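You operate a simulated robot arm through the tools that you are given. There is no shell and no other tool.

Carry out the task below with a simulated two-armed robot. There is one attempt and no reset: what you move stays moved.

Task
Wipe the grit off the grey mat; fit it in the open drawer.
Fine: teal pad, put back; blue parts tray between the drawer's cleats, mat flat beside it, drawer shut. Set down upright: teal pad. What is to be rubbed or washed off counts as gone when no trace of it is left.
Where things are to end (x, y in the base frame): grey mat within 6 cm of [44, 30].

Only the result counts: the job must be done as asked and must still hold three seconds after the hand-in. Knocking over, shifting, dropping, spilling or breaking anything else fails it.

Robot
Two 7-joint arms with fingered hands on one trunk that stands fixed in place. Base frame: the origin is at the foot of the trunk, x ahead of it, y to its left, z up. Lengths are in cm, angles in degrees, forces in N, time in s.
The left shoulder is at [7, 15.4, 127.2], the right one opposite. With the tool pointing down near the work surface each hand reaches from about 10 to 86 cm from the base axis, measured 20 degrees to its own side. Payload 3.9 kg a hand.
The tool frame of a hand sits at the grasp point between the pads (the TCP): z along the fingers, y along the line on which they close. The tips reach 3 cm beyond it. Largest opening 10.4 cm; the body of the gripper starts 3.5 cm behind the TCP. The gripper is a hand of 4 fingers: y runs from the thumb to the fingers, the wrist lies at [-1.7, -10.4, -17.8] in the tool frame, and closing takes about 1.5 s.
Orientation is that of the tool frame in the base frame, as a unit quaternion [w, x, y, z]. With the fingers straight down and the wrist toward the robot, the tool's x, y and z point along [0, 1, 0], [1, 0, 0] and [0, 0, -1] of the base frame.

Tools
- The arms move only by the tool nudge_tool. It takes "left_increments", "right_increments" or both (then of equal length, played together; a hand with none holds still); each is a list of rows, each an object of numbers (a shift or turn left out is 0, a gripper value left out holds the last): "tx", "ty", "tz": the shift along the base's x, y, z in cm; "wx", "wy", "wz": the turn, a rotation vector about the base's x, y, z in degrees. In form: [{"tx": .., "ty": .., "tz": .., "wx": .., "wy": .., "wz": ..}, ...]. A call has 1 to 20 rows; each row is the pose to reach, as a shift and turn from the pose commanded when the call began. "left_gripper" and "right_gripper" are, for a hand that has rows, the finger opening in cm, from 0 to 10.4, set as the call begins (left out, the last holds). A row lasts 0.2 s, in which the tool goes at most 5 cm and 8.6 degrees; a call with a longer step from one row to the next is refused whole, and so is a gripper value outside its range. Where a pose cannot be reached the arm comes as near as it can. A force on the tool above 40 N (or 10 N above the force at the start of the call, whichever is more), or a blocked arm, ends the call early, and 0.2 s more pass. The fingers move at their own pace (about 7.2 cm/s each) and stop on an object; they squeeze with about 31 N. The grip force told is the motor's: it shows also when the fingers shut on nothing. Time passes only in rows, and 0.2 s behind the last, so rows that repeat a pose let the fingers close. It gives the time, the measured TCP pose, the force on the tool (base axes), the opening and the grip force at its end, in the units of the frame above (readings bear some noise), with the torque about the TCP (base axes, N m) and any sound that the robot's microphone picked up.
- Cameras (640 x 400 px; columns grow to the right, rows downward): "scene" is now at [11.34, 4.24, 147.85]; the picture's right is [0.54, -0.84, 0.00], its down [-0.65, -0.42, -0.63] and it looks along [0.53, 0.34, -0.78] (base axes); focal length 227 px, centre (320, 200). "left" rides on the left gripper at [-6.6, -9, -12.6] in its tool frame; the picture's right is [-0.78, -0.30, 0.56], its down [0.57, -0.70, 0.42] and it looks along [0.26, 0.65, 0.71] (tool axes); focal length 275 px, centre (320, 200). "right" rides on the right gripper at [6.6, -9, -12.6] in its tool frame; the picture's right is [-0.78, 0.30, -0.56], its down [-0.57, -0.70, 0.42] and it looks along [-0.26, 0.65, 0.71] (tool axes); focal length 275 px, centre (320, 200).
- capture(camera): a new picture of that camera. It takes no simulated time.
- move_column(by): slides the trunk up (or, below 0, down) by that many cm; the arms and the scene camera ride with it, the base frame stays. It gives what a move gives, with no picture.
- finger_targets(index, middle, ring, thumb_bend, thumb_turn, hand): sets how far each is bent, from 0 (flat) to 1 (curled in); at 0.3 the hand is open as for a grip, at 0.7 the pads meet at the TCP. One left out holds its place. A second passes; each finger stops where it meets its share of the squeeze, and holds until it gets a number again. A gripper value or a shape takes the hand back. It gives what a move gives, with no picture; readings hold the bend of each and the force on the fingers (four entries, about 0 where the hand has none), thumb and palm. thumb_turn goes from beside the hand (0) to across from the fingers (1), as for a grip.
- hand_shape(shape, hand): the hand has 4 fingers and takes this shape, open, in about a second: jaw (thumb against the fingers, like two jaws); tri (thumb and two fingers); tip (a fingertip pinch); poke (one finger out to press); point (the index stretched); flat (the hand flat); cup (the hand cupped); fist (a fist). The gripper value then closes the fingers along that shape, each until it touches; the sizes above hold for jaw. It gives what a move gives, with no picture.
- pan_tilt(pan, tilt): turns the head with the scene camera to pan (to the left, within 86 degrees either way) and tilt (down, from -29 to 69), counted from straight ahead of the robot. It gives what a move gives.
- point_at(camera, pixels): for up to 12 pixels [column, row] of the newest picture of that camera ("zoom" is the newest enlarged one), the place [x, y, z] in the base frame of the surface seen there, good to about 0.2 cm. It takes no simulated time.
- enlarge(camera, box): a new picture of the part [left, top, right, bottom] of that camera's present view, enlarged. It takes no simulated time.
- finish_job(): hands the job in; it is judged then, once.

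Leave the grippers open and the arms clear of the work at the hand-in unless told otherwise.

The tools are called after ">>>" by a JSON object that holds its "name" and its "arguments". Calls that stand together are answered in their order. nudge_tool: Moves the arms, as the interface text tells. Its arguments: {"type":"object","properties":{"left_increments":{"type":"array"},"left_gripper":{"type":"number"},"right_increments":{"type":"array"},"right_gripper":{"type":"number"}},"required":[]} The other tools are called the same way: move_column (by) slides the trunk up or down; hand_shape (shape, hand) gives the hand a shape; finger_targets (index, middle, ring, thumb_bend, thumb_turn, hand) moves the fingers one by one; pan_tilt (pan, tilt) turns the head that bears the scene camera; capture (camera) takes a picture; point_at (camera, pixels) gives the place of the surface under pixels of a picture; enlarge (camera, box) takes an enlarged picture of a part of a camera's view; finish_job () hands the job in.

At the start:

```text
time: 0.0
left_eef_pos: [40.93, 48.06, 123.28]
left_ee_rot: [0.0, 0.707, 0.707, 0.0]
left_force: [0.7, 0.4, -0.4]
left_torque: [0.0, 0.02, -0.01]
left_width: 10.35
left_finger_force: 0.1
left_shape: jaw
left_bend: [0.3, 0.3, 0.3, 0.3, 0.97]
left_finger forces: [0.0, 0.0, 0.1, 0.0, 0.0, 0.1]
right_eef_pos: [58.73, 4.53, 117.24]
right_ee_rot: [0.0, 0.707, 0.707, 0.0]
right_force: [0.5, -0.3, 0.4]
right_torque: [-0.02, 0.0, -0.01]
right_width: 10.36
right_finger_force: 0.0
right_shape: jaw
right_bend: [0.3, 0.3, 0.3, 0.3, 0.97]
right_finger forces: [0.0, 0.0, 0.0, 0.0, 0.0, 0.0]
trunk travel left (down, up): [-72.5, 21.5]
head pan, tilt: [32.9, 50.8]
```

scene: 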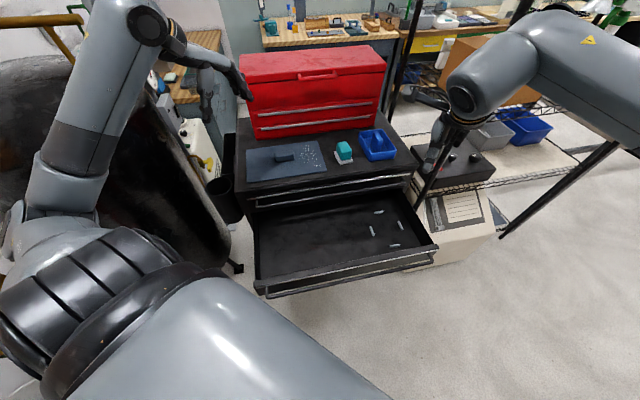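
right: 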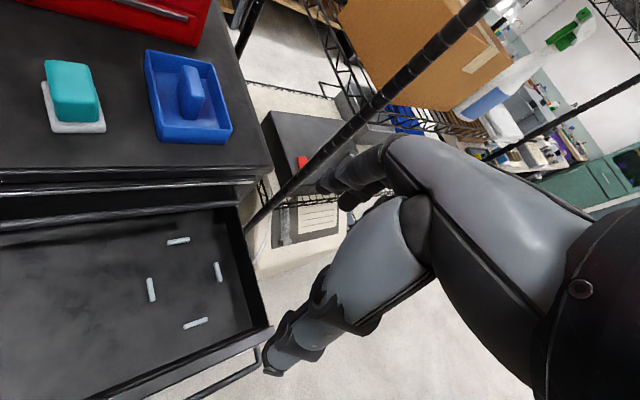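
left: 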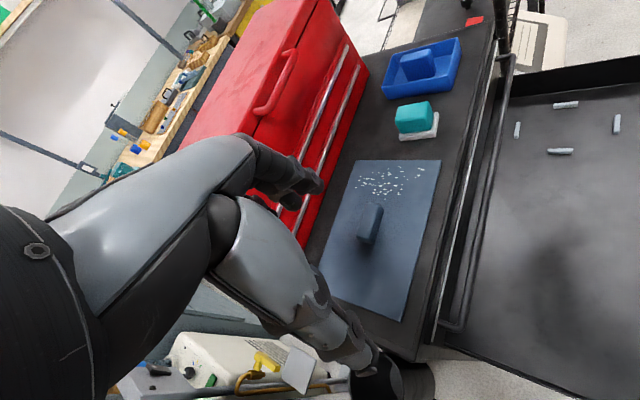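

I see the tool cabinet with the grey mat (about 285,160), the teal pad on a white dish (343,152), the blue tray (378,145) and the open drawer with four cleats. I'll take closer pictures to measure things first.

>>> {"name": "enlarge", "arguments": {"camera": "scene", "box": [220, 110, 440, 300]}}

>>> {"name": "capture", "arguments": {"camera": "left"}}

>>> {"name": "capture", "arguments": {"camera": "right"}}

```text
2.11 times, centred on (330, 205) of scene
```

zoom: 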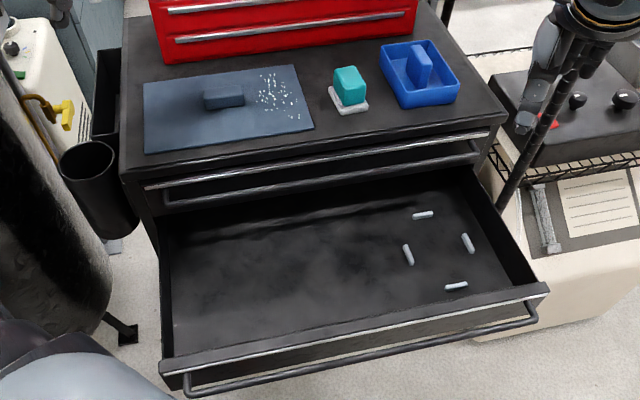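

```text
taken
```

left: 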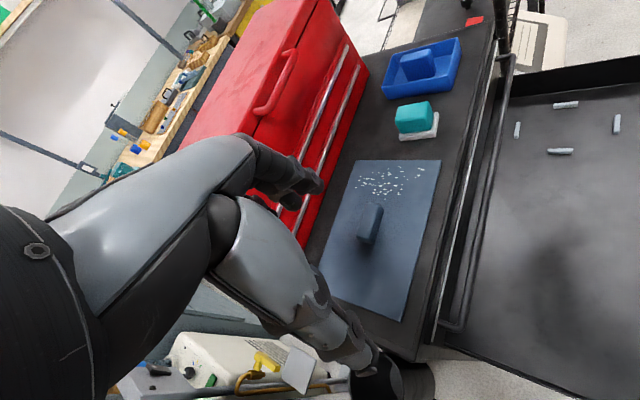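

```text
taken
```

right: 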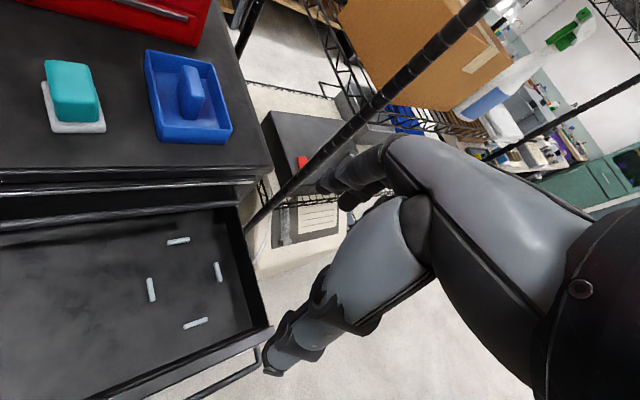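

The zoom shows everything clearly. I'll read the places of the mat corners, mat grip block, pad, dish, tray, cleats and drawer edges.

>>> {"name": "point_at", "arguments": {"camera": "zoom", "pixels": [[145, 84], [295, 67], [312, 128], [146, 152], [223, 95], [268, 100], [300, 116], [349, 75], [349, 90], [335, 98], [362, 108], [200, 140]]}}

>>> {"name": "point_at", "arguments": {"camera": "zoom", "pixels": [[382, 45], [430, 40], [459, 88], [403, 106], [418, 55], [420, 75], [400, 75], [415, 217], [432, 213], [405, 246], [411, 263], [463, 236]]}}

>>> {"name": "point_at", "arguments": {"camera": "zoom", "pixels": [[472, 252], [447, 288], [466, 284], [165, 355], [180, 350], [545, 290], [470, 170], [180, 230], [480, 180], [530, 285], [360, 345], [300, 270]]}}

```text
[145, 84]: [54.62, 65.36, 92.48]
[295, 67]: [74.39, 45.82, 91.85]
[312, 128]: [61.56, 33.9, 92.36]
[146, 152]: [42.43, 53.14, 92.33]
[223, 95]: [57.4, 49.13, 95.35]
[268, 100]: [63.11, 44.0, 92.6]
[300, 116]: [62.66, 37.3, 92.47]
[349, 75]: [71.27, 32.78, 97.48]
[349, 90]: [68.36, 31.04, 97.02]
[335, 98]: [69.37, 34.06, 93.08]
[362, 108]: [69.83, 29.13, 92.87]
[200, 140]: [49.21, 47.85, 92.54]
```

```text
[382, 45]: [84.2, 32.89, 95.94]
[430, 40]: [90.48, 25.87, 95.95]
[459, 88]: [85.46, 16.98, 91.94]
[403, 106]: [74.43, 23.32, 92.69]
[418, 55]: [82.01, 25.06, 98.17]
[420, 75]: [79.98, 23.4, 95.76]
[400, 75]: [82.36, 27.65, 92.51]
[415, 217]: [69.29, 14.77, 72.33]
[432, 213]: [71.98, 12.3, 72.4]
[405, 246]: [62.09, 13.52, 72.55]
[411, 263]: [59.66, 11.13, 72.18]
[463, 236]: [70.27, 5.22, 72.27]
```

```text
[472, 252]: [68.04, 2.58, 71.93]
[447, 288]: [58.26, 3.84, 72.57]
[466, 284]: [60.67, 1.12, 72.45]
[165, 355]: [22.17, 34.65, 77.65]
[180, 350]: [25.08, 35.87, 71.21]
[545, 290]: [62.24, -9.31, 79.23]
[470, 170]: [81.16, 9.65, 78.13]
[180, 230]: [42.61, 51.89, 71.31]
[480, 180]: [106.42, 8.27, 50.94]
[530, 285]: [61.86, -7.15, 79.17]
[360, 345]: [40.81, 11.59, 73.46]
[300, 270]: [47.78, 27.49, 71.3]
```

The cabinet stands turned about 45°, and the mat and tray both have a grip block. I'll look closer at the tabletop items and cleats to get precise sizes.

>>> {"name": "enlarge", "arguments": {"camera": "scene", "box": [325, 115, 405, 170]}}

>>> {"name": "enlarge", "arguments": {"camera": "right", "box": [0, 30, 280, 205]}}

>>> {"name": "enlarge", "arguments": {"camera": "left", "box": [310, 20, 630, 220]}}

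```text
7.27 times, centred on (365, 142) of scene
```

zoom: 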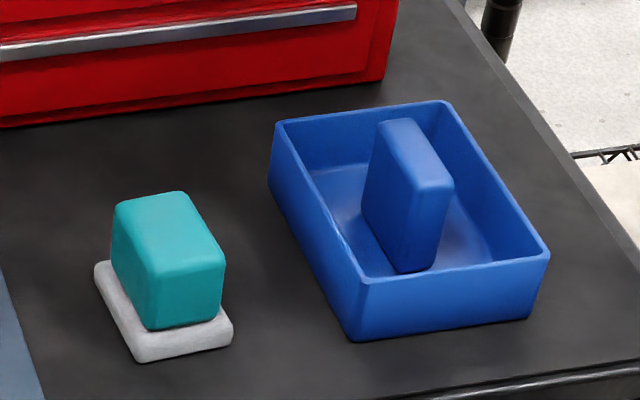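

```text
2.29 times, centred on (140, 118) of right
```

zoom: 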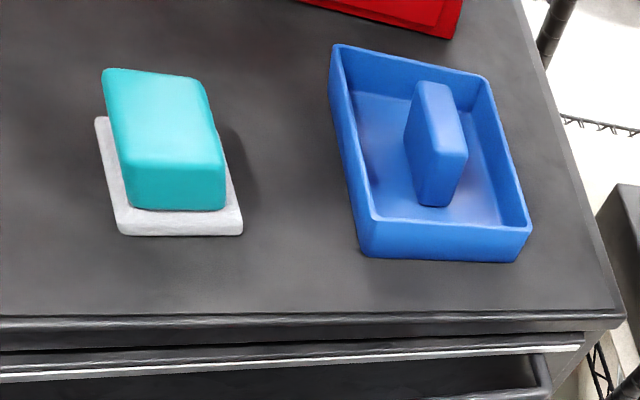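

```text
2.00 times, centred on (470, 120) of left
```

zoom: 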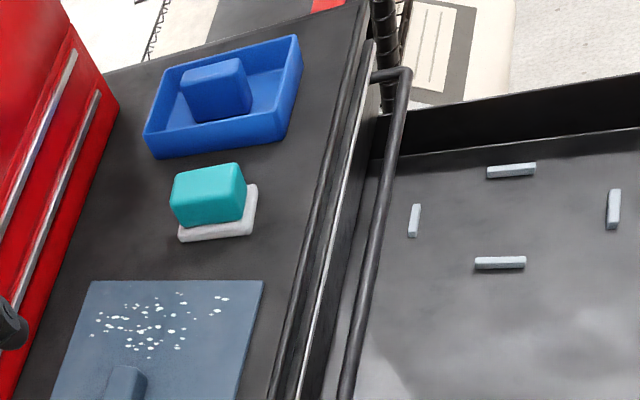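

I'll re-take the tray/pad enlargement so I can measure on it.

>>> {"name": "enlarge", "arguments": {"camera": "scene", "box": [325, 115, 405, 170]}}

```text
7.27 times, centred on (365, 142) of scene
```

zoom: 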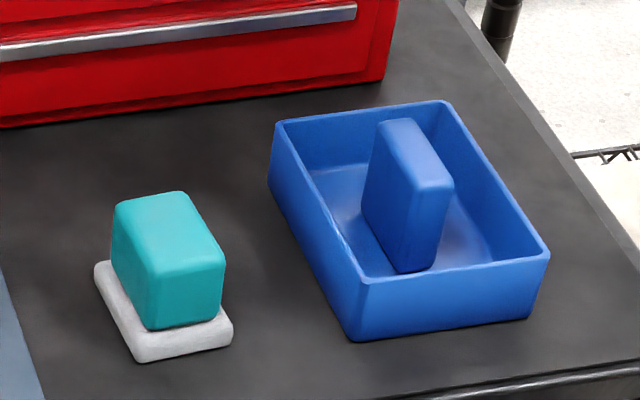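

Measuring tray rim corners, tray block, pad top corners and dish corners on this zoom.

>>> {"name": "point_at", "arguments": {"camera": "zoom", "pixels": [[281, 124], [444, 104], [545, 253], [364, 280], [383, 124], [410, 122], [447, 183], [412, 190], [412, 268], [435, 262], [350, 335], [530, 315]]}}

>>> {"name": "point_at", "arguments": {"camera": "zoom", "pixels": [[120, 204], [180, 196], [220, 260], [152, 268], [150, 322], [215, 312], [100, 268], [230, 325], [138, 352], [228, 345], [140, 362], [112, 250]]}}

>>> {"name": "point_at", "arguments": {"camera": "zoom", "pixels": [[50, 250], [250, 350], [600, 300], [560, 200], [500, 80], [380, 85], [600, 370], [620, 380], [340, 220], [475, 240], [10, 130], [30, 350]]}}

```text
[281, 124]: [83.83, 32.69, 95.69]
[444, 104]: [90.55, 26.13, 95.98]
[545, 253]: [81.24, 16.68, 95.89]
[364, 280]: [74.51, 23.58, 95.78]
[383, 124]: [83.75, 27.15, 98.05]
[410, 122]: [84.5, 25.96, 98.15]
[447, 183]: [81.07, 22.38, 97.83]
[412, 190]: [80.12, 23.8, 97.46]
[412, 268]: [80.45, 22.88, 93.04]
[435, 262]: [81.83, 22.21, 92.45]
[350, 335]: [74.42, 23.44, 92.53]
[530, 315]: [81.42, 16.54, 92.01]
```

```text
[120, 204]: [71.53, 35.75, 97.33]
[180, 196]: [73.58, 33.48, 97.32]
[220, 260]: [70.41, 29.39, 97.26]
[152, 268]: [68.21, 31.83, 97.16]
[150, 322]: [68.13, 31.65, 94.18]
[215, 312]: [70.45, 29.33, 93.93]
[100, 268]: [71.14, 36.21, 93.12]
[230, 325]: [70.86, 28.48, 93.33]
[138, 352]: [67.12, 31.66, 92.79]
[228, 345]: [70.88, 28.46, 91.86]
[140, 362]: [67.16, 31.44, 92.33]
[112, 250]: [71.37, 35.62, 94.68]
```

```text
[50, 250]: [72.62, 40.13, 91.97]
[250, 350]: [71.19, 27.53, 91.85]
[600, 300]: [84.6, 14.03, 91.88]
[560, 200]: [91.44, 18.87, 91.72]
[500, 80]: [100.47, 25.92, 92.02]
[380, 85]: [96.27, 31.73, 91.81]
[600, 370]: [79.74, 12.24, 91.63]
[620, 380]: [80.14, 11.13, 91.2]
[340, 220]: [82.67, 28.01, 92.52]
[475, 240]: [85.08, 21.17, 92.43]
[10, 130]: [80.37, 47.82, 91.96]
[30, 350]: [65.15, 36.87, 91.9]
```

Tray is about 9.5 × 13.3 cm centred near (82.5, 24.8); pad centred near (70.9, 32.6). Now I'll zoom in on the drawer to measure cleats and walls.

>>> {"name": "enlarge", "arguments": {"camera": "scene", "box": [340, 190, 440, 270]}}

```text
5.00 times, centred on (390, 230) of scene
```

zoom: 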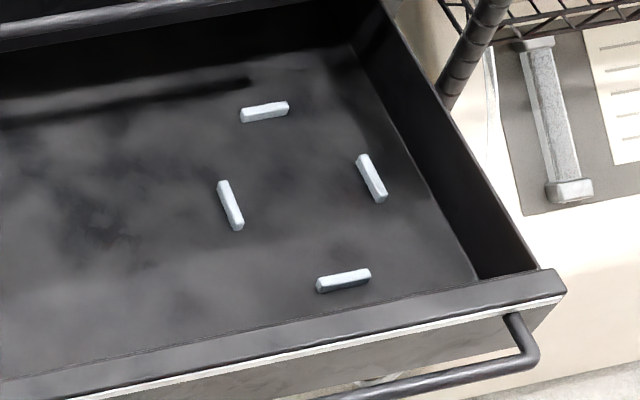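

>>> {"name": "point_at", "arguments": {"camera": "zoom", "pixels": [[242, 112], [286, 104], [243, 121], [288, 113], [219, 184], [228, 183], [234, 228], [242, 224], [358, 160], [367, 157], [378, 198], [386, 195]]}}

>>> {"name": "point_at", "arguments": {"camera": "zoom", "pixels": [[318, 280], [367, 271], [320, 291], [369, 280], [474, 280], [350, 45], [490, 287], [555, 285], [525, 345], [515, 318], [100, 369], [20, 27]]}}

>>> {"name": "point_at", "arguments": {"camera": "zoom", "pixels": [[300, 200], [230, 205], [264, 110], [343, 278], [371, 178], [100, 250], [200, 330], [450, 200], [400, 300], [300, 320], [300, 332], [300, 350]]}}

```text
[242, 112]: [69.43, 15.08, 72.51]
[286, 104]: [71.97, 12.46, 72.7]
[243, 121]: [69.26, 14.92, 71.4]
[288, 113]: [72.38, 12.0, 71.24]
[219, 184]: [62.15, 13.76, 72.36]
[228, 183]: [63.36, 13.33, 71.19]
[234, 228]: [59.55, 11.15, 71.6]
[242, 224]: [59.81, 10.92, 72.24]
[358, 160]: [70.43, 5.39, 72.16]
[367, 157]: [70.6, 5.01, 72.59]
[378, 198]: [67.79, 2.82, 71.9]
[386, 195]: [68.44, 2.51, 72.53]
```

```text
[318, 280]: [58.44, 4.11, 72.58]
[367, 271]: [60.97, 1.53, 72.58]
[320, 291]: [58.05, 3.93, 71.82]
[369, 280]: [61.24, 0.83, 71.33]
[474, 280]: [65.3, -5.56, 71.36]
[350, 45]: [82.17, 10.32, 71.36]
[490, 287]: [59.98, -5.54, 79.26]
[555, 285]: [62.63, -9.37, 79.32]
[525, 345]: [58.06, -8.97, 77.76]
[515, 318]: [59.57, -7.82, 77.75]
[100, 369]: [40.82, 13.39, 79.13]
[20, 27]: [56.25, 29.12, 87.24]
```

```text
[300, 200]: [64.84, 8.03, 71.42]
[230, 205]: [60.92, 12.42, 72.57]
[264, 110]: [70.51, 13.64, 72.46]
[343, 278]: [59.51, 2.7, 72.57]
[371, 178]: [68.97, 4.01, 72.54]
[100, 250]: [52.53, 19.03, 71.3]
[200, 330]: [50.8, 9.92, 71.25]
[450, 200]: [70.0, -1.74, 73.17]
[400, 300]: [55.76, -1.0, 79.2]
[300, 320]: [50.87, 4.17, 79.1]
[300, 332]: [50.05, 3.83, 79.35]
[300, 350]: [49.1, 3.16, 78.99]
```

The cleat frame centre comes out near (65.1, 8.2) with about 0.5 cm clearance per side, all at 45° yaw. Now I'll zoom on the mat and its grit and block, and the upper drawer handle.

>>> {"name": "enlarge", "arguments": {"camera": "scene", "box": [240, 130, 340, 192]}}

```text
6.40 times, centred on (290, 161) of scene
```

zoom: 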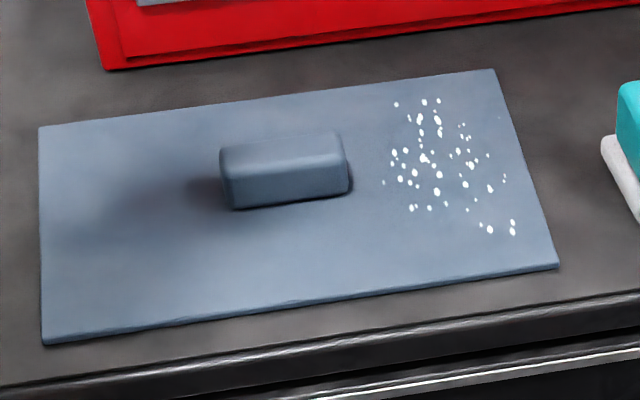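

>>> {"name": "point_at", "arguments": {"camera": "zoom", "pixels": [[40, 128], [493, 70], [557, 264], [45, 342], [225, 150], [338, 133], [348, 165], [230, 178], [234, 208], [348, 192], [285, 155], [340, 155]]}}

>>> {"name": "point_at", "arguments": {"camera": "zoom", "pixels": [[396, 104], [437, 100], [383, 184], [411, 208], [445, 208], [490, 230], [513, 232], [513, 222], [505, 177], [500, 117], [489, 155], [480, 224]]}}

>>> {"name": "point_at", "arguments": {"camera": "zoom", "pixels": [[300, 360], [50, 395], [560, 370], [600, 355], [400, 385], [105, 70], [400, 38], [460, 124], [411, 118], [436, 122], [435, 190], [464, 184]]}}

```text
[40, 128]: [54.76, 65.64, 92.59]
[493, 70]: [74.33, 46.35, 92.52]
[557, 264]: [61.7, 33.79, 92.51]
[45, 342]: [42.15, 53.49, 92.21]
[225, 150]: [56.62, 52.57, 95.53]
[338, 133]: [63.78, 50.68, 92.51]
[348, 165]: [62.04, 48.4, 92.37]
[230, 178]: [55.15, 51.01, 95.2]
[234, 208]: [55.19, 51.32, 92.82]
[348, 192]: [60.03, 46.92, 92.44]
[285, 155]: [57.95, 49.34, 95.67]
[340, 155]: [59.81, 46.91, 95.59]
```

```text
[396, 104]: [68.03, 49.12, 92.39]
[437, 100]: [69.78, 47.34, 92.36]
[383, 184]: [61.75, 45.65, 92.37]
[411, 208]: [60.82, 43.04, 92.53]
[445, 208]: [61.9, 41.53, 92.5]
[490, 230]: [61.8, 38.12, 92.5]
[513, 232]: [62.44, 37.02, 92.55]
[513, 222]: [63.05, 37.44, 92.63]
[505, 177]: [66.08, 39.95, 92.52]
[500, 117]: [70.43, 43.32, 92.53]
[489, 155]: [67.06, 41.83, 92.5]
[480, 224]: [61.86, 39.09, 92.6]
```

```text
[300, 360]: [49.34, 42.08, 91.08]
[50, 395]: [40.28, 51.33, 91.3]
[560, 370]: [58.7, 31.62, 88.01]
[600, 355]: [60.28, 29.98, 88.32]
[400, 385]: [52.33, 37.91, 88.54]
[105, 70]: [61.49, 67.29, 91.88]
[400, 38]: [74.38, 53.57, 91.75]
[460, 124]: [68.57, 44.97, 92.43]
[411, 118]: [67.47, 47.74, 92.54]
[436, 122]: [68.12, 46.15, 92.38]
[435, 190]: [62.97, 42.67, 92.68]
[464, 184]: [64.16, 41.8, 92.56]
```

All work is in a frame at 45°: mat 28×18 cm with block centred at (58.3, 49.8), grit on its right end, pad on a white dish. First I move the right arm out of the way, back and to its own side, in steps of about 4.5 cm.

>>> {"name": "nudge_tool", "arguments": {"right_increments": [{"tx": -3, "ty": -3.4}, {"tx": -6, "ty": -6.8}, {"tx": -9, "ty": -10.2}, {"tx": -12, "ty": -13.6}, {"tx": -15, "ty": -17}, {"tx": -18, "ty": -20.4}, {"tx": -21, "ty": -23.8}, {"tx": -24, "ty": -27.2}, {"tx": -24, "ty": -27.2}]}}

>>> {"name": "capture", "arguments": {"camera": "scene"}}

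```text
time: 2.0
left_eef_pos: [41.12, 47.86, 123.36]
left_ee_rot: [0.0, 0.707, 0.707, -0.002]
left_force: [-0.2, -0.9, 0.1]
left_torque: [0.0, -0.02, 0.02]
left_width: 10.36
left_finger_force: 0.1
left_shape: jaw
left_bend: [0.3, 0.3, 0.3, 0.3, 0.97]
left_finger forces: [0.1, 0.0, 0.0, 0.0, 0.0, 0.0]
right_eef_pos: [38.15, -22.78, 117.73]
right_ee_rot: [-0.001, 0.706, 0.708, 0.0]
right_force: [0.2, -0.3, 0.8]
right_torque: [0.0, -0.01, -0.02]
right_width: 10.36
right_finger_force: 0.0
right_shape: jaw
right_bend: [0.3, 0.3, 0.3, 0.3, 0.97]
right_finger forces: [0.0, 0.1, 0.1, 0.0, 0.1, 0.0]
right hand out of reach, approached as far as the arm can: row 8, 9
trunk travel left (down, up): [-72.5, 21.5]
head pan, tilt: [32.9, 50.8]
```

```text
taken
```

scene: 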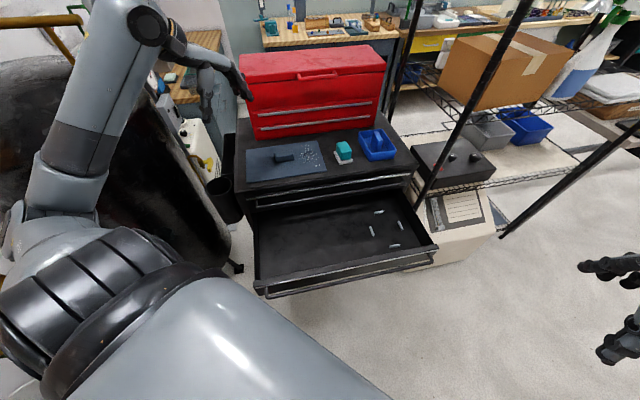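

The right hand is clear. Now I bring the left hand above the teal pad (about 70.9, 32.6) at z ≈ 110, turning 50° about z so the fingers close along the pad's long axis.

>>> {"name": "nudge_tool", "arguments": {"left_increments": [{"tx": 2.5, "ty": -1.28, "tz": -1, "wz": 4.2}, {"tx": 5, "ty": -2.56, "tz": -2, "wz": 8.4}, {"tx": 7.5, "ty": -3.84, "tz": -3, "wz": 12.5}, {"tx": 10, "ty": -5.12, "tz": -4, "wz": 16.7}, {"tx": 12.5, "ty": -6.4, "tz": -5, "wz": 20.8}, {"tx": 15, "ty": -7.7, "tz": -6, "wz": 25}, {"tx": 17.5, "ty": -9, "tz": -7, "wz": 29.2}, {"tx": 20, "ty": -10.3, "tz": -8, "wz": 33.3}, {"tx": 22.5, "ty": -11.5, "tz": -9, "wz": 37.5}, {"tx": 25, "ty": -12.8, "tz": -10, "wz": 41.7}, {"tx": 27.5, "ty": -14.1, "tz": -11, "wz": 45.8}, {"tx": 30, "ty": -15.4, "tz": -12, "wz": 50}, {"tx": 30, "ty": -15.4, "tz": -12, "wz": 50}]}}

>>> {"name": "capture", "arguments": {"camera": "scene"}}

>>> {"name": "capture", "arguments": {"camera": "left"}}

```text
time: 4.8
left_eef_pos: [70.86, 32.7, 111.48]
left_ee_rot: [0.0, 0.342, 0.94, -0.001]
left_force: [-0.2, 0.2, 0.3]
left_torque: [-0.01, -0.03, -0.02]
left_width: 10.37
left_finger_force: 0.0
left_shape: jaw
left_bend: [0.3, 0.3, 0.3, 0.3, 0.97]
left_finger forces: [0.0, 0.0, 0.1, 0.0, 0.0, 0.1]
right_eef_pos: [38.04, -22.62, 117.76]
right_ee_rot: [0.001, 0.707, 0.707, 0.0]
right_force: [0.4, -0.1, -0.5]
right_torque: [0.0, -0.02, 0.0]
right_width: 10.37
right_finger_force: 0.1
right_shape: jaw
right_bend: [0.3, 0.3, 0.3, 0.3, 0.97]
right_finger forces: [0.1, 0.1, 0.0, 0.1, 0.0, 0.1]
trunk travel left (down, up): [-72.5, 21.5]
head pan, tilt: [32.9, 50.8]
```

```text
taken
```

scene: 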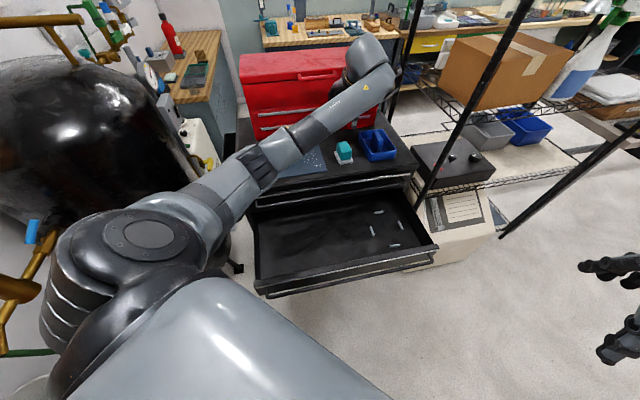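

```text
taken
```

left: 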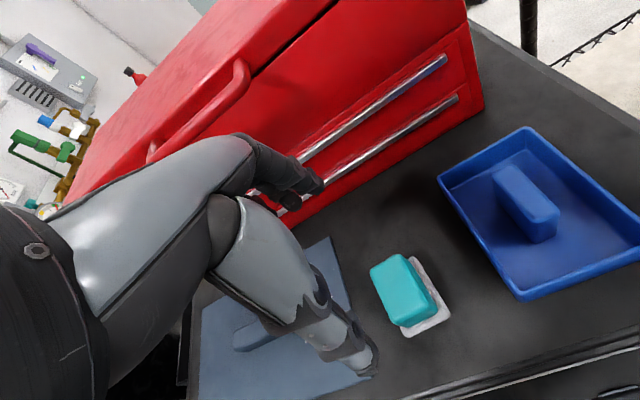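

The scene view is now hidden by the forearm, but the left hand camera sees the pad at about (405, 290). I'll measure the pad and dish from this nearer view.

>>> {"name": "enlarge", "arguments": {"camera": "left", "box": [340, 230, 480, 350]}}

```text
3.33 times, centred on (410, 290) of left
```

zoom: 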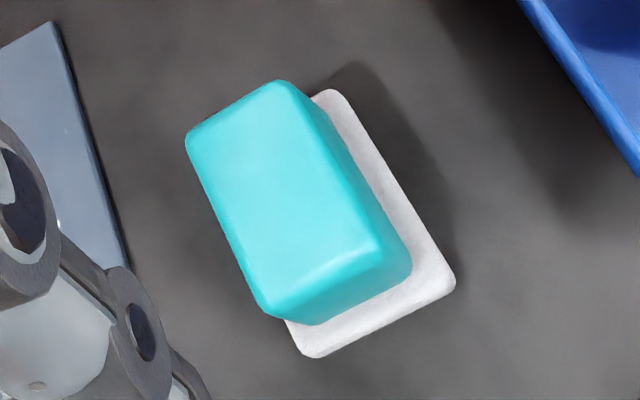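

>>> {"name": "point_at", "arguments": {"camera": "zoom", "pixels": [[190, 138], [278, 84], [380, 240], [262, 300], [285, 190], [408, 272], [300, 320], [328, 95], [452, 285], [318, 352], [290, 322], [400, 200]]}}

```text
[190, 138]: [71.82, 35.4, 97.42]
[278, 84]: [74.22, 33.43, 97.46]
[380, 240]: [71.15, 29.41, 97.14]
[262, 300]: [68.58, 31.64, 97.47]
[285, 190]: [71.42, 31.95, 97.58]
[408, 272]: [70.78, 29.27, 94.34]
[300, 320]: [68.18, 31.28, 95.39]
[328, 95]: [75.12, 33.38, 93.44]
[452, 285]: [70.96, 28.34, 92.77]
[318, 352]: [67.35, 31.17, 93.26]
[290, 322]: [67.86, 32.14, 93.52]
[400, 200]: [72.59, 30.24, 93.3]
```

Pad top z ≈ 97.4, centre ≈ (71.2, 32.4), long axis at ≈ 51°. I shift slightly and come down 8 cm, then look again.

>>> {"name": "nudge_tool", "arguments": {"left_increments": [{"tx": 0.3, "ty": -0.2, "tz": -2, "wz": 0.7}, {"tx": 0.3, "ty": -0.2, "tz": -4, "wz": 0.7}, {"tx": 0.3, "ty": -0.2, "tz": -6, "wz": 0.7}, {"tx": 0.3, "ty": -0.2, "tz": -8, "wz": 0.7}, {"tx": 0.3, "ty": -0.2, "tz": -8, "wz": 0.7}]}}

>>> {"name": "capture", "arguments": {"camera": "left"}}

>>> {"name": "capture", "arguments": {"camera": "right"}}

```text
time: 6.0
left_eef_pos: [71.28, 32.46, 103.46]
left_ee_rot: [0.0, 0.336, 0.942, 0.0]
left_force: [-0.4, -0.6, -0.6]
left_torque: [-0.01, 0.01, 0.02]
left_width: 10.35
left_finger_force: 0.1
left_shape: jaw
left_bend: [0.3, 0.3, 0.3, 0.3, 0.97]
left_finger forces: [0.1, 0.0, 0.1, 0.0, 0.0, 0.1]
right_eef_pos: [38.02, -22.66, 117.74]
right_ee_rot: [0.0, 0.708, 0.707, 0.0]
right_force: [0.3, -0.3, -0.1]
right_torque: [-0.03, -0.03, -0.01]
right_width: 10.37
right_finger_force: 0.0
right_shape: jaw
right_bend: [0.3, 0.3, 0.3, 0.3, 0.97]
right_finger forces: [0.0, 0.0, 0.1, 0.1, 0.1, 0.0]
trunk travel left (down, up): [-72.5, 21.5]
head pan, tilt: [32.9, 50.8]
```

```text
taken
```

left: 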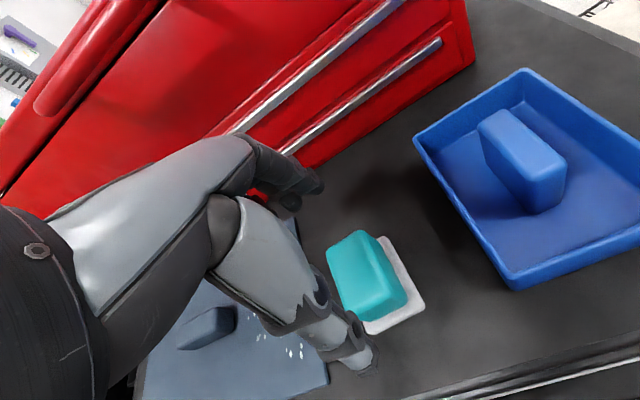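

```text
taken
```

right: 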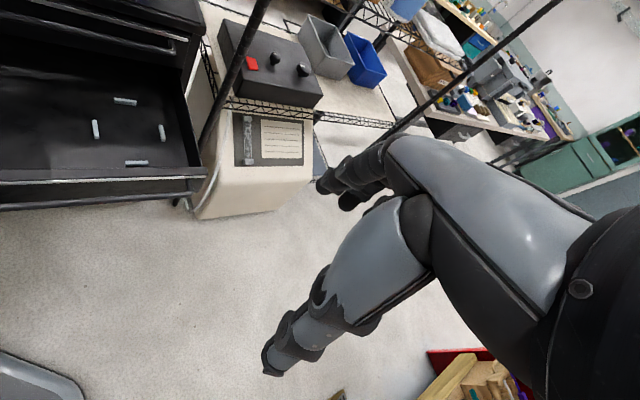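

The pad is coming in between the fingers. To get an outside view I turn the right hand (far from the work) so that its camera looks toward the cabinet top.

>>> {"name": "nudge_tool", "arguments": {"right_increments": [{"tx": 1, "ty": 1, "tz": 0.5, "wz": 8}, {"tx": 2, "ty": 2, "tz": 1, "wz": 16}, {"tx": 3, "ty": 2, "tz": 2, "wz": 24}, {"tx": 4, "ty": 2, "tz": 3, "wz": 32}, {"tx": 5, "ty": 2, "tz": 4, "wz": 40}, {"tx": 6, "ty": 2, "tz": 5, "wz": 48}, {"tx": 7, "ty": 2, "tz": 6, "wz": 56}, {"tx": 8, "ty": 2, "tz": 7, "wz": 64}, {"tx": 8, "ty": 2, "tz": 8, "wz": 70}, {"tx": 8, "ty": 2, "tz": 8, "wz": 70}]}}

>>> {"name": "capture", "arguments": {"camera": "right"}}

```text
time: 8.2
left_eef_pos: [71.18, 32.33, 103.5]
left_ee_rot: [0.0, 0.337, 0.942, -0.001]
left_force: [-0.8, 0.1, 0.3]
left_torque: [-0.01, 0.01, 0.0]
left_width: 10.39
left_finger_force: 0.0
left_shape: jaw
left_bend: [0.3, 0.3, 0.3, 0.3, 0.97]
left_finger forces: [0.0, 0.0, 0.1, 0.0, 0.0, 0.0]
right_eef_pos: [31.2, -13.15, 134.08]
right_ee_rot: [-0.002, 0.176, 0.984, 0.0]
right_force: [0.2, 0.2, -0.5]
right_torque: [-0.01, -0.01, 0.04]
right_width: 10.41
right_finger_force: 0.2
right_shape: jaw
right_bend: [0.3, 0.3, 0.3, 0.3, 0.97]
right_finger forces: [0.0, 0.0, 0.0, 0.0, 0.1, 0.1]
right hand out of reach, approached as far as the arm can: row 4, 5, 6, 7, 8, 9, 10
trunk travel left (down, up): [-72.5, 21.5]
head pan, tilt: [32.9, 50.8]
```

```text
taken
```

right: 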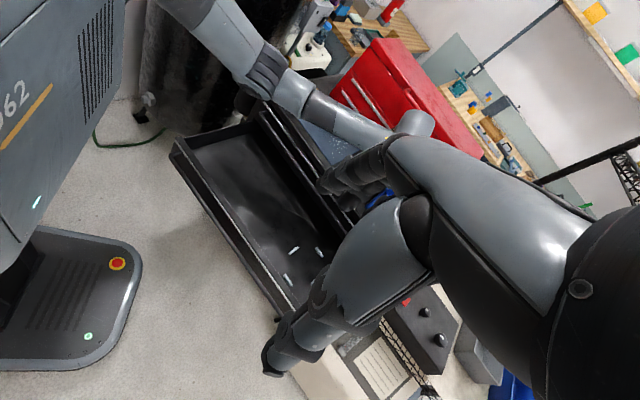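

The outside view is poor but the right arm is clear; I carry on with the left. I lower the open hand by 6.5 cm so the fingers straddle the pad, staying above the dish, then look.

>>> {"name": "nudge_tool", "arguments": {"left_increments": [{"tz": -1.5}, {"tz": -3}, {"tz": -4.5}, {"tz": -5.5}, {"tz": -6.5}, {"tz": -6.5}]}}

>>> {"name": "capture", "arguments": {"camera": "left"}}

>>> {"name": "enlarge", "arguments": {"camera": "left", "box": [220, 130, 420, 390]}}

```text
time: 9.6
left_eef_pos: [71.21, 32.39, 96.87]
left_ee_rot: [0.0, 0.336, 0.942, 0.0]
left_force: [-0.2, 0.0, -0.2]
left_torque: [-0.01, 0.01, 0.01]
left_width: 10.36
left_finger_force: 0.0
left_shape: jaw
left_bend: [0.3, 0.3, 0.3, 0.3, 0.97]
left_finger forces: [0.0, 0.0, 0.0, 0.0, 0.0, 0.0]
right_eef_pos: [31.31, -13.14, 133.97]
right_ee_rot: [-0.002, 0.177, 0.984, 0.0]
right_force: [0.4, -0.6, 0.7]
right_torque: [0.0, -0.03, 0.0]
right_width: 10.41
right_finger_force: 0.1
right_shape: jaw
right_bend: [0.3, 0.3, 0.3, 0.3, 0.97]
right_finger forces: [0.1, 0.0, 0.0, 0.0, 0.0, 0.0]
trunk travel left (down, up): [-72.5, 21.5]
head pan, tilt: [32.9, 50.8]
```

```text
taken
```

left: 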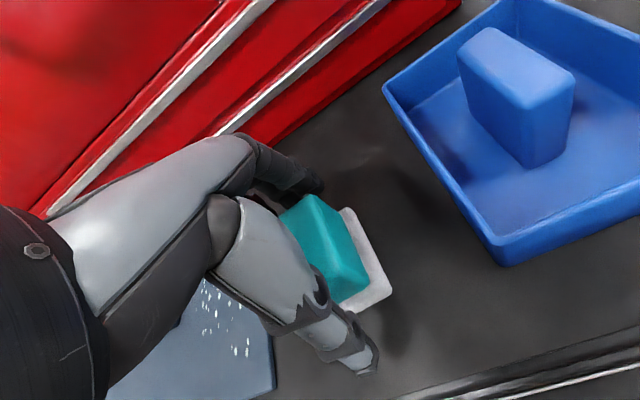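

```text
1.54 times, centred on (320, 260) of left
```

zoom: 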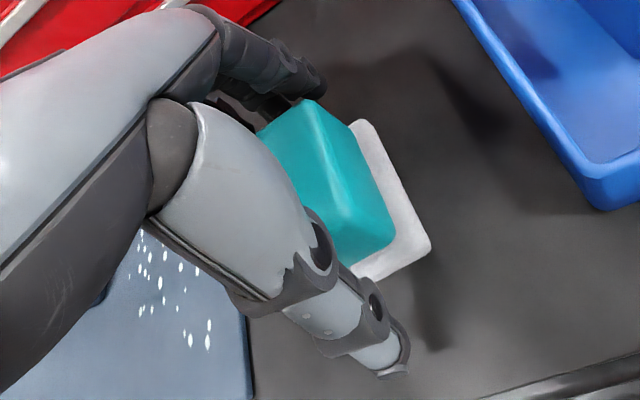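

The fingers (top) and thumb (lower right) straddle the pad. Now I close on it, holding still for the fingers to settle.

>>> {"name": "nudge_tool", "arguments": {"left_increments": [{"tz": 0}, {"tz": 0}, {"tz": 0}, {"tz": 0}, {"tz": 0}, {"tz": 0}, {"tz": 0}, {"tz": 0}], "left_gripper": 2}}

>>> {"name": "capture", "arguments": {"camera": "left"}}

```text
time: 11.4
left_eef_pos: [71.22, 32.39, 96.9]
left_ee_rot: [0.0, 0.336, 0.942, 0.0]
left_force: [0.2, 0.2, -0.2]
left_torque: [0.02, -0.01, -0.02]
left_width: 5.42
left_finger_force: 31.0
left_shape: jaw
left_bend: [0.73, 0.43, 0.46, 0.68, 1.0]
left_finger forces: [16.6, 10.4, 0.0, 0.0, 27.0, 0.0]
right_eef_pos: [31.32, -13.1, 133.89]
right_ee_rot: [-0.002, 0.177, 0.984, -0.001]
right_force: [-0.3, 0.0, 0.1]
right_torque: [-0.01, 0.04, -0.02]
right_width: 10.36
right_finger_force: 0.0
right_shape: jaw
right_bend: [0.3, 0.3, 0.3, 0.3, 0.97]
right_finger forces: [0.1, 0.0, 0.1, 0.1, 0.1, 0.0]
trunk travel left (down, up): [-72.5, 21.5]
head pan, tilt: [32.9, 50.8]
```

```text
taken
```

left: 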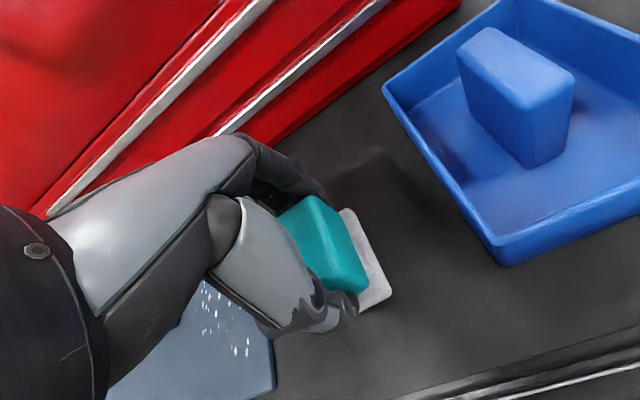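

The grip holds (width 5.4, ~31 N). I lift 4 cm slowly and check that the dish stays behind.

>>> {"name": "nudge_tool", "arguments": {"left_increments": [{"tz": 0.5}, {"tz": 1.2}, {"tz": 2}, {"tz": 3}, {"tz": 4}, {"tz": 4}]}}

>>> {"name": "capture", "arguments": {"camera": "left"}}

```text
time: 12.8
left_eef_pos: [71.27, 32.36, 100.83]
left_ee_rot: [0.0, 0.336, 0.942, 0.0]
left_force: [0.1, -1.7, -0.9]
left_torque: [0.04, -0.01, -0.02]
left_width: 5.38
left_finger_force: 30.8
left_shape: jaw
left_bend: [0.73, 0.43, 0.46, 0.68, 1.0]
left_finger forces: [16.6, 10.4, 0.0, 0.0, 27.0, 0.0]
right_eef_pos: [31.28, -13.12, 133.89]
right_ee_rot: [-0.001, 0.177, 0.984, -0.001]
right_force: [-0.1, -0.8, 0.0]
right_torque: [0.0, 0.01, 0.01]
right_width: 10.4
right_finger_force: 0.1
right_shape: jaw
right_bend: [0.3, 0.3, 0.3, 0.3, 0.97]
right_finger forces: [0.0, 0.0, 0.0, 0.0, 0.1, 0.1]
trunk travel left (down, up): [-72.5, 21.5]
head pan, tilt: [32.9, 50.8]
```

```text
taken
```

left: 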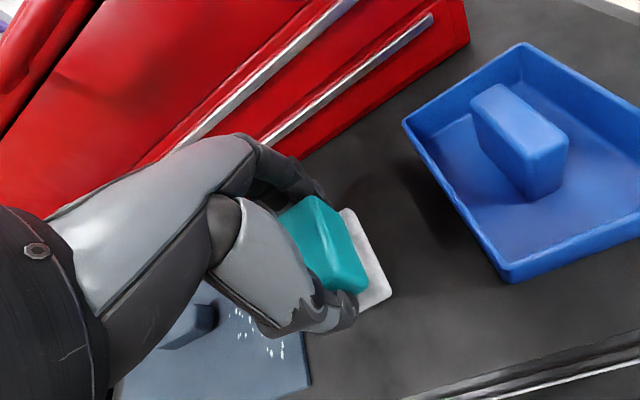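

I check whether the white plate came up with the pad by measuring its height.

>>> {"name": "enlarge", "arguments": {"camera": "left", "box": [260, 170, 420, 350]}}

>>> {"name": "point_at", "arguments": {"camera": "left", "pixels": [[365, 240], [385, 290], [375, 270], [320, 230], [350, 275], [400, 350]]}}

```text
2.22 times, centred on (340, 260) of left
```

zoom: 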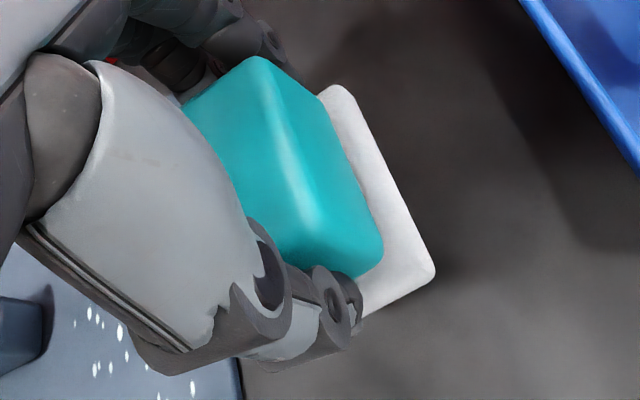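

```text
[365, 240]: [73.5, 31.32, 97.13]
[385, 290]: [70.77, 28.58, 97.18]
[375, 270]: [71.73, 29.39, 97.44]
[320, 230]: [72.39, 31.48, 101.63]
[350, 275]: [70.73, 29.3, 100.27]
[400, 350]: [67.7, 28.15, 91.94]
```

The white layer is the pad's own felt base (it came up too, bottom 4.95 cm below the TCP), and its original place was ≈(71.2, 32.4) at 51° on the cabinet top. Now I carry it over the mat's grit, to about (67.5, 44.2), still lifted.

>>> {"name": "nudge_tool", "arguments": {"left_increments": [{"tx": -1, "ty": 3}, {"tx": -2, "ty": 6}, {"tx": -3, "ty": 9}, {"tx": -3.75, "ty": 11.8}, {"tx": -3.75, "ty": 11.8}]}}

>>> {"name": "capture", "arguments": {"camera": "left"}}

>>> {"name": "capture", "arguments": {"camera": "scene"}}

```text
time: 14.0
left_eef_pos: [67.55, 44.11, 100.81]
left_ee_rot: [0.0, 0.335, 0.942, -0.001]
left_force: [0.6, 0.7, -1.1]
left_torque: [-0.01, 0.02, -0.02]
left_width: 5.39
left_finger_force: 31.2
left_shape: jaw
left_bend: [0.73, 0.43, 0.46, 0.68, 1.0]
left_finger forces: [16.5, 10.5, 0.1, 0.1, 26.9, 0.0]
right_eef_pos: [31.29, -13.15, 133.86]
right_ee_rot: [-0.002, 0.177, 0.984, 0.0]
right_force: [0.0, 0.8, -0.2]
right_torque: [0.02, -0.02, 0.0]
right_width: 10.4
right_finger_force: 0.1
right_shape: jaw
right_bend: [0.3, 0.3, 0.3, 0.3, 0.97]
right_finger forces: [0.0, 0.0, 0.1, 0.0, 0.0, 0.0]
trunk travel left (down, up): [-72.5, 21.5]
head pan, tilt: [32.9, 50.8]
```

```text
taken
```

left: 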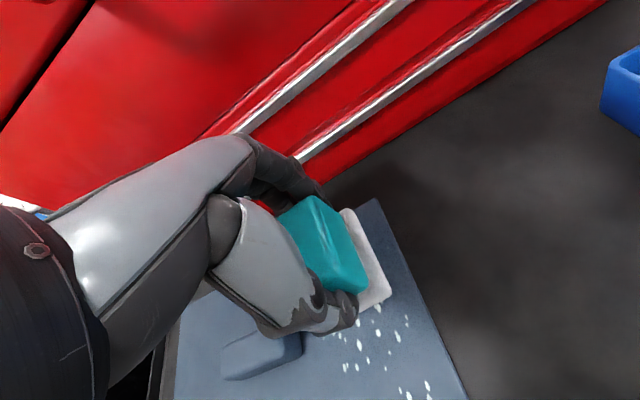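

```text
taken
```

scene: 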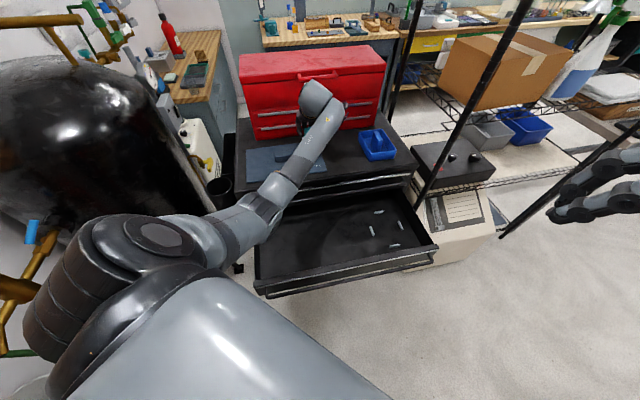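

Over the grit. Before lowering I check how near the finger backs are to the toolbox's chrome handles.

>>> {"name": "point_at", "arguments": {"camera": "left", "pixels": [[302, 158], [350, 118], [245, 128], [300, 178], [255, 140], [320, 190], [330, 175], [375, 205], [462, 398]]}}

```text
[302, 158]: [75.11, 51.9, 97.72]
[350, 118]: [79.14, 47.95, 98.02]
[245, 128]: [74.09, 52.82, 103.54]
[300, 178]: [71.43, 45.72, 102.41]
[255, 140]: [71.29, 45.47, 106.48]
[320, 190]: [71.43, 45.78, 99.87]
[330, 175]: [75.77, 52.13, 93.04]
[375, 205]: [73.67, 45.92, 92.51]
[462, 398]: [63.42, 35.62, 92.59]
```

Fingers are about 7 cm clear of the toolbox. Now I lower gently until the felt touches the mat, watching the force.

>>> {"name": "nudge_tool", "arguments": {"left_increments": [{"tz": -1}, {"tz": -2}, {"tz": -2.8}, {"tz": -3.1}, {"tz": -3.3}, {"tz": -3.5}, {"tz": -3.5}]}}

```text
time: 15.6
left_eef_pos: [67.65, 44.2, 97.36]
left_ee_rot: [0.0, 0.336, 0.942, 0.0]
left_force: [-0.5, 0.8, 3.0]
left_torque: [0.01, 0.01, 0.0]
left_width: 5.39
left_finger_force: 30.9
left_shape: jaw
left_bend: [0.74, 0.43, 0.46, 0.68, 1.0]
left_finger forces: [16.7, 10.5, 0.1, 0.0, 27.4, 0.0]
right_eef_pos: [31.2, -13.14, 134.05]
right_ee_rot: [-0.001, 0.177, 0.984, 0.0]
right_force: [1.1, 0.1, -0.2]
right_torque: [0.01, 0.01, 0.03]
right_width: 10.42
right_finger_force: 0.0
right_shape: jaw
right_bend: [0.3, 0.3, 0.3, 0.3, 0.97]
right_finger forces: [0.0, 0.0, 0.0, 0.0, 0.1, 0.0]
trunk travel left (down, up): [-72.5, 21.5]
head pan, tilt: [32.9, 50.8]
```

Contact, about 3 N up. I press a little more (0.3 cm) and make a first stroke toward the front (−v) and back.

>>> {"name": "nudge_tool", "arguments": {"left_increments": [{"tz": -0.2}, {"tz": -0.3}, {"tx": -1, "ty": -1, "tz": -0.3}, {"tx": -2, "ty": -2, "tz": -0.3}, {"tx": -3, "ty": -3, "tz": -0.3}, {"tx": -4, "ty": -4, "tz": -0.3}, {"tx": -4.6, "ty": -4.6, "tz": -0.3}, {"tx": -4.6, "ty": -4.6, "tz": -0.3}]}}

>>> {"name": "capture", "arguments": {"camera": "left"}}

```text
time: 17.4
left_eef_pos: [62.82, 39.54, 97.18]
left_ee_rot: [0.0, 0.337, 0.942, 0.0]
left_force: [5.1, 5.6, 10.8]
left_torque: [0.26, -0.22, 0.04]
left_width: 5.49
left_finger_force: 31.4
left_shape: jaw
left_bend: [0.73, 0.4, 0.46, 0.71, 1.0]
left_finger forces: [21.0, 13.3, 0.0, 0.1, 26.4, 0.0]
right_eef_pos: [31.27, -13.04, 134.03]
right_ee_rot: [-0.003, 0.177, 0.984, -0.001]
right_force: [-0.1, 0.1, 0.1]
right_torque: [0.01, -0.02, -0.03]
right_width: 10.4
right_finger_force: 0.0
right_shape: jaw
right_bend: [0.3, 0.3, 0.3, 0.3, 0.97]
right_finger forces: [0.0, 0.1, 0.1, 0.0, 0.1, 0.0]
trunk travel left (down, up): [-72.5, 21.5]
head pan, tilt: [32.9, 50.8]
```

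```text
taken
```

left: 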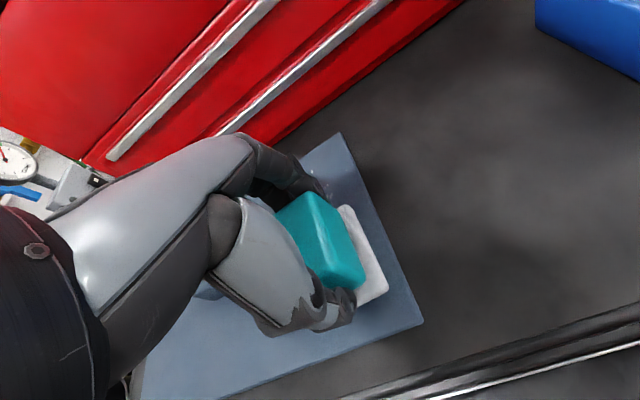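

The visible area looks wiped. I check whether the mat slid by measuring its right corners at (342, 134) and (422, 321).

>>> {"name": "point_at", "arguments": {"camera": "left", "pixels": [[340, 136], [420, 320], [400, 250], [310, 355], [330, 190], [210, 292]]}}

>>> {"name": "enlarge", "arguments": {"camera": "left", "box": [180, 120, 440, 400]}}

```text
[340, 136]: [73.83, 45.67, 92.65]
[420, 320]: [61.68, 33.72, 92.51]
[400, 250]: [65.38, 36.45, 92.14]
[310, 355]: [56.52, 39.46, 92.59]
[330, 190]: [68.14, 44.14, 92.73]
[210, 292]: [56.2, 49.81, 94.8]
```

```text
1.43 times, centred on (310, 260) of left
```

zoom: 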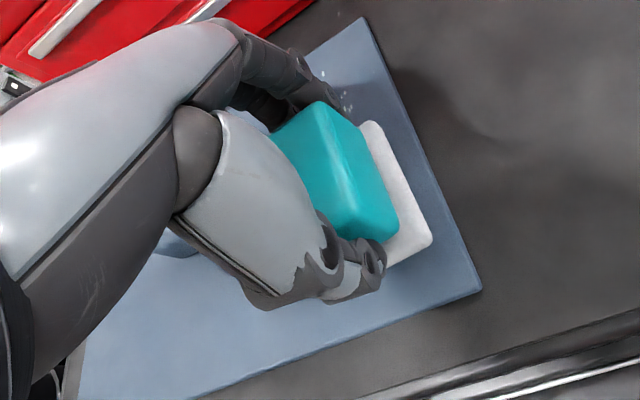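

The mat has not shifted. A few specks remain behind the pad (beyond v≈79). I continue with strokes covering the whole grit area at the same pressure.

>>> {"name": "nudge_tool", "arguments": {"left_increments": [{"tx": 1.41, "ty": 1.41}, {"tx": 2.83, "ty": 2.83}, {"tx": 4.24, "ty": 4.24}, {"tx": 6.01, "ty": 6.01}, {"tx": 7.07, "ty": 4.95}, {"tx": 5.3, "ty": 3.18}, {"tx": 3.89, "ty": 1.77}, {"tx": 2.47, "ty": 0.35}, {"tx": 0.71, "ty": -1.77}, {"tx": -0.35, "ty": -0.35}, {"tx": -1.41, "ty": 0.71}, {"tx": 0.35, "ty": 2.47}, {"tx": 1.77, "ty": 3.89}, {"tx": 3.54, "ty": 5.66}, {"tx": 4.95, "ty": 7.07}, {"tx": 3.89, "ty": 8.13}, {"tx": 2.47, "ty": 6.72}, {"tx": 1.06, "ty": 5.3}, {"tx": 2.83, "ty": 4.95}]}}

>>> {"name": "capture", "arguments": {"camera": "left"}}

```text
time: 21.4
left_eef_pos: [65.68, 44.29, 97.07]
left_ee_rot: [-0.001, 0.337, 0.942, 0.0]
left_force: [-2.7, -0.6, 5.6]
left_torque: [0.07, 0.11, -0.04]
left_width: 5.45
left_finger_force: 30.9
left_shape: jaw
left_bend: [0.74, 0.42, 0.46, 0.69, 1.0]
left_finger forces: [17.3, 10.9, 0.0, 0.0, 30.5, 0.1]
right_eef_pos: [31.35, -13.18, 133.84]
right_ee_rot: [-0.001, 0.177, 0.984, 0.0]
right_force: [-1.3, 0.3, 0.1]
right_torque: [-0.02, 0.0, 0.0]
right_width: 10.4
right_finger_force: 0.1
right_shape: jaw
right_bend: [0.3, 0.3, 0.3, 0.3, 0.97]
right_finger forces: [0.0, 0.0, 0.0, 0.1, 0.1, 0.0]
trunk travel left (down, up): [-72.5, 21.5]
head pan, tilt: [32.9, 50.8]
```

```text
taken
```

left: 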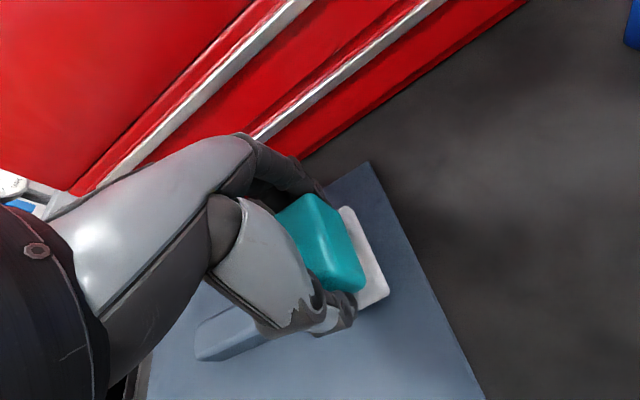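

The visible part is clean. I lift the pad and carry it back above its home place, so both cameras can check the mat before I put the pad down.

>>> {"name": "nudge_tool", "arguments": {"left_increments": [{"tz": 1}, {"tz": 2.5}, {"tz": 3.8}, {"tx": 1.4, "ty": -3, "tz": 4.5}, {"tx": 2.8, "ty": -6, "tz": 6}, {"tx": 4.2, "ty": -9, "tz": 8}, {"tx": 5.52, "ty": -12.15, "tz": 10}, {"tx": 5.52, "ty": -12.15, "tz": 10}]}}

>>> {"name": "enlarge", "arguments": {"camera": "scene", "box": [240, 130, 340, 192]}}

>>> {"name": "enlarge", "arguments": {"camera": "left", "box": [140, 200, 400, 400]}}

```text
time: 23.2
left_eef_pos: [71.46, 32.15, 107.05]
left_ee_rot: [0.0, 0.337, 0.942, 0.0]
left_force: [0.2, -0.8, -0.6]
left_torque: [-0.02, -0.01, 0.01]
left_width: 5.46
left_finger_force: 31.2
left_shape: jaw
left_bend: [0.74, 0.42, 0.46, 0.69, 1.0]
left_finger forces: [18.0, 11.1, 0.1, 0.0, 29.2, 0.1]
right_eef_pos: [31.35, -12.98, 134.07]
right_ee_rot: [-0.003, 0.176, 0.984, 0.0]
right_force: [0.1, 0.4, 0.6]
right_torque: [-0.01, -0.01, -0.01]
right_width: 10.4
right_finger_force: 0.1
right_shape: jaw
right_bend: [0.3, 0.3, 0.3, 0.3, 0.97]
right_finger forces: [0.1, 0.0, 0.0, 0.0, 0.1, 0.0]
trunk travel left (down, up): [-72.5, 21.5]
head pan, tilt: [32.9, 50.8]
```

```text
6.40 times, centred on (290, 161) of scene
```

zoom: 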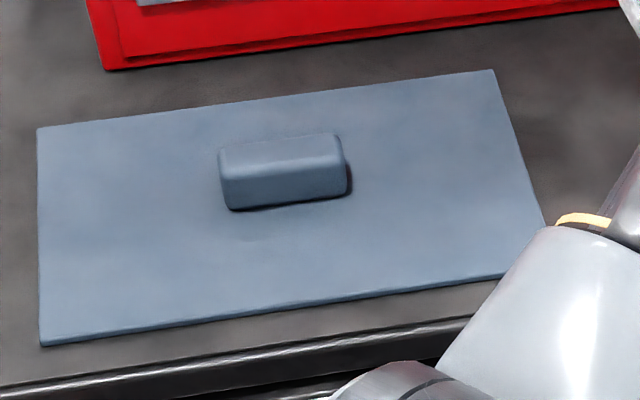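

```text
2.00 times, centred on (270, 300) of left
```

zoom: 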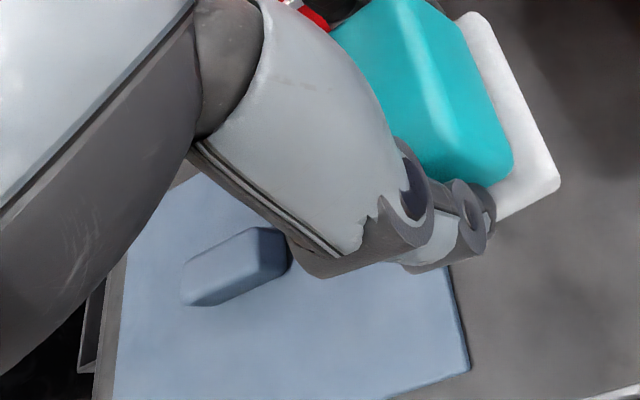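

The mat looks clean. I zoom further on the grit area in both cameras to make sure no speck is left.

>>> {"name": "enlarge", "arguments": {"camera": "scene", "box": [295, 136, 335, 176]}}

>>> {"name": "enlarge", "arguments": {"camera": "left", "box": [270, 310, 390, 400]}}

```text
10.00 times, centred on (315, 156) of scene
```

zoom: 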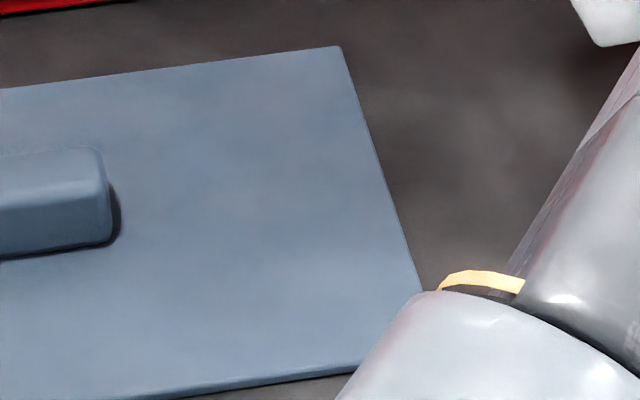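

```text
4.44 times, centred on (330, 355) of left
```

zoom: 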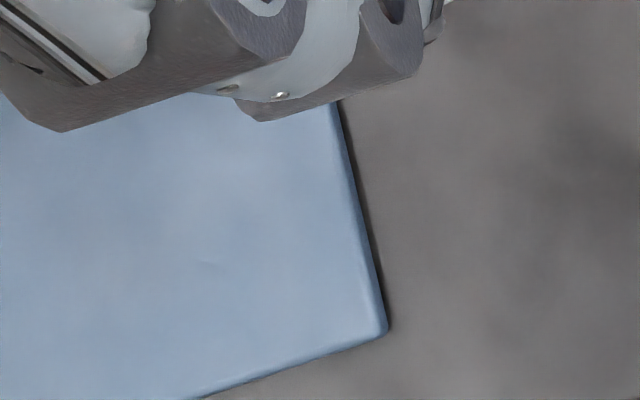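

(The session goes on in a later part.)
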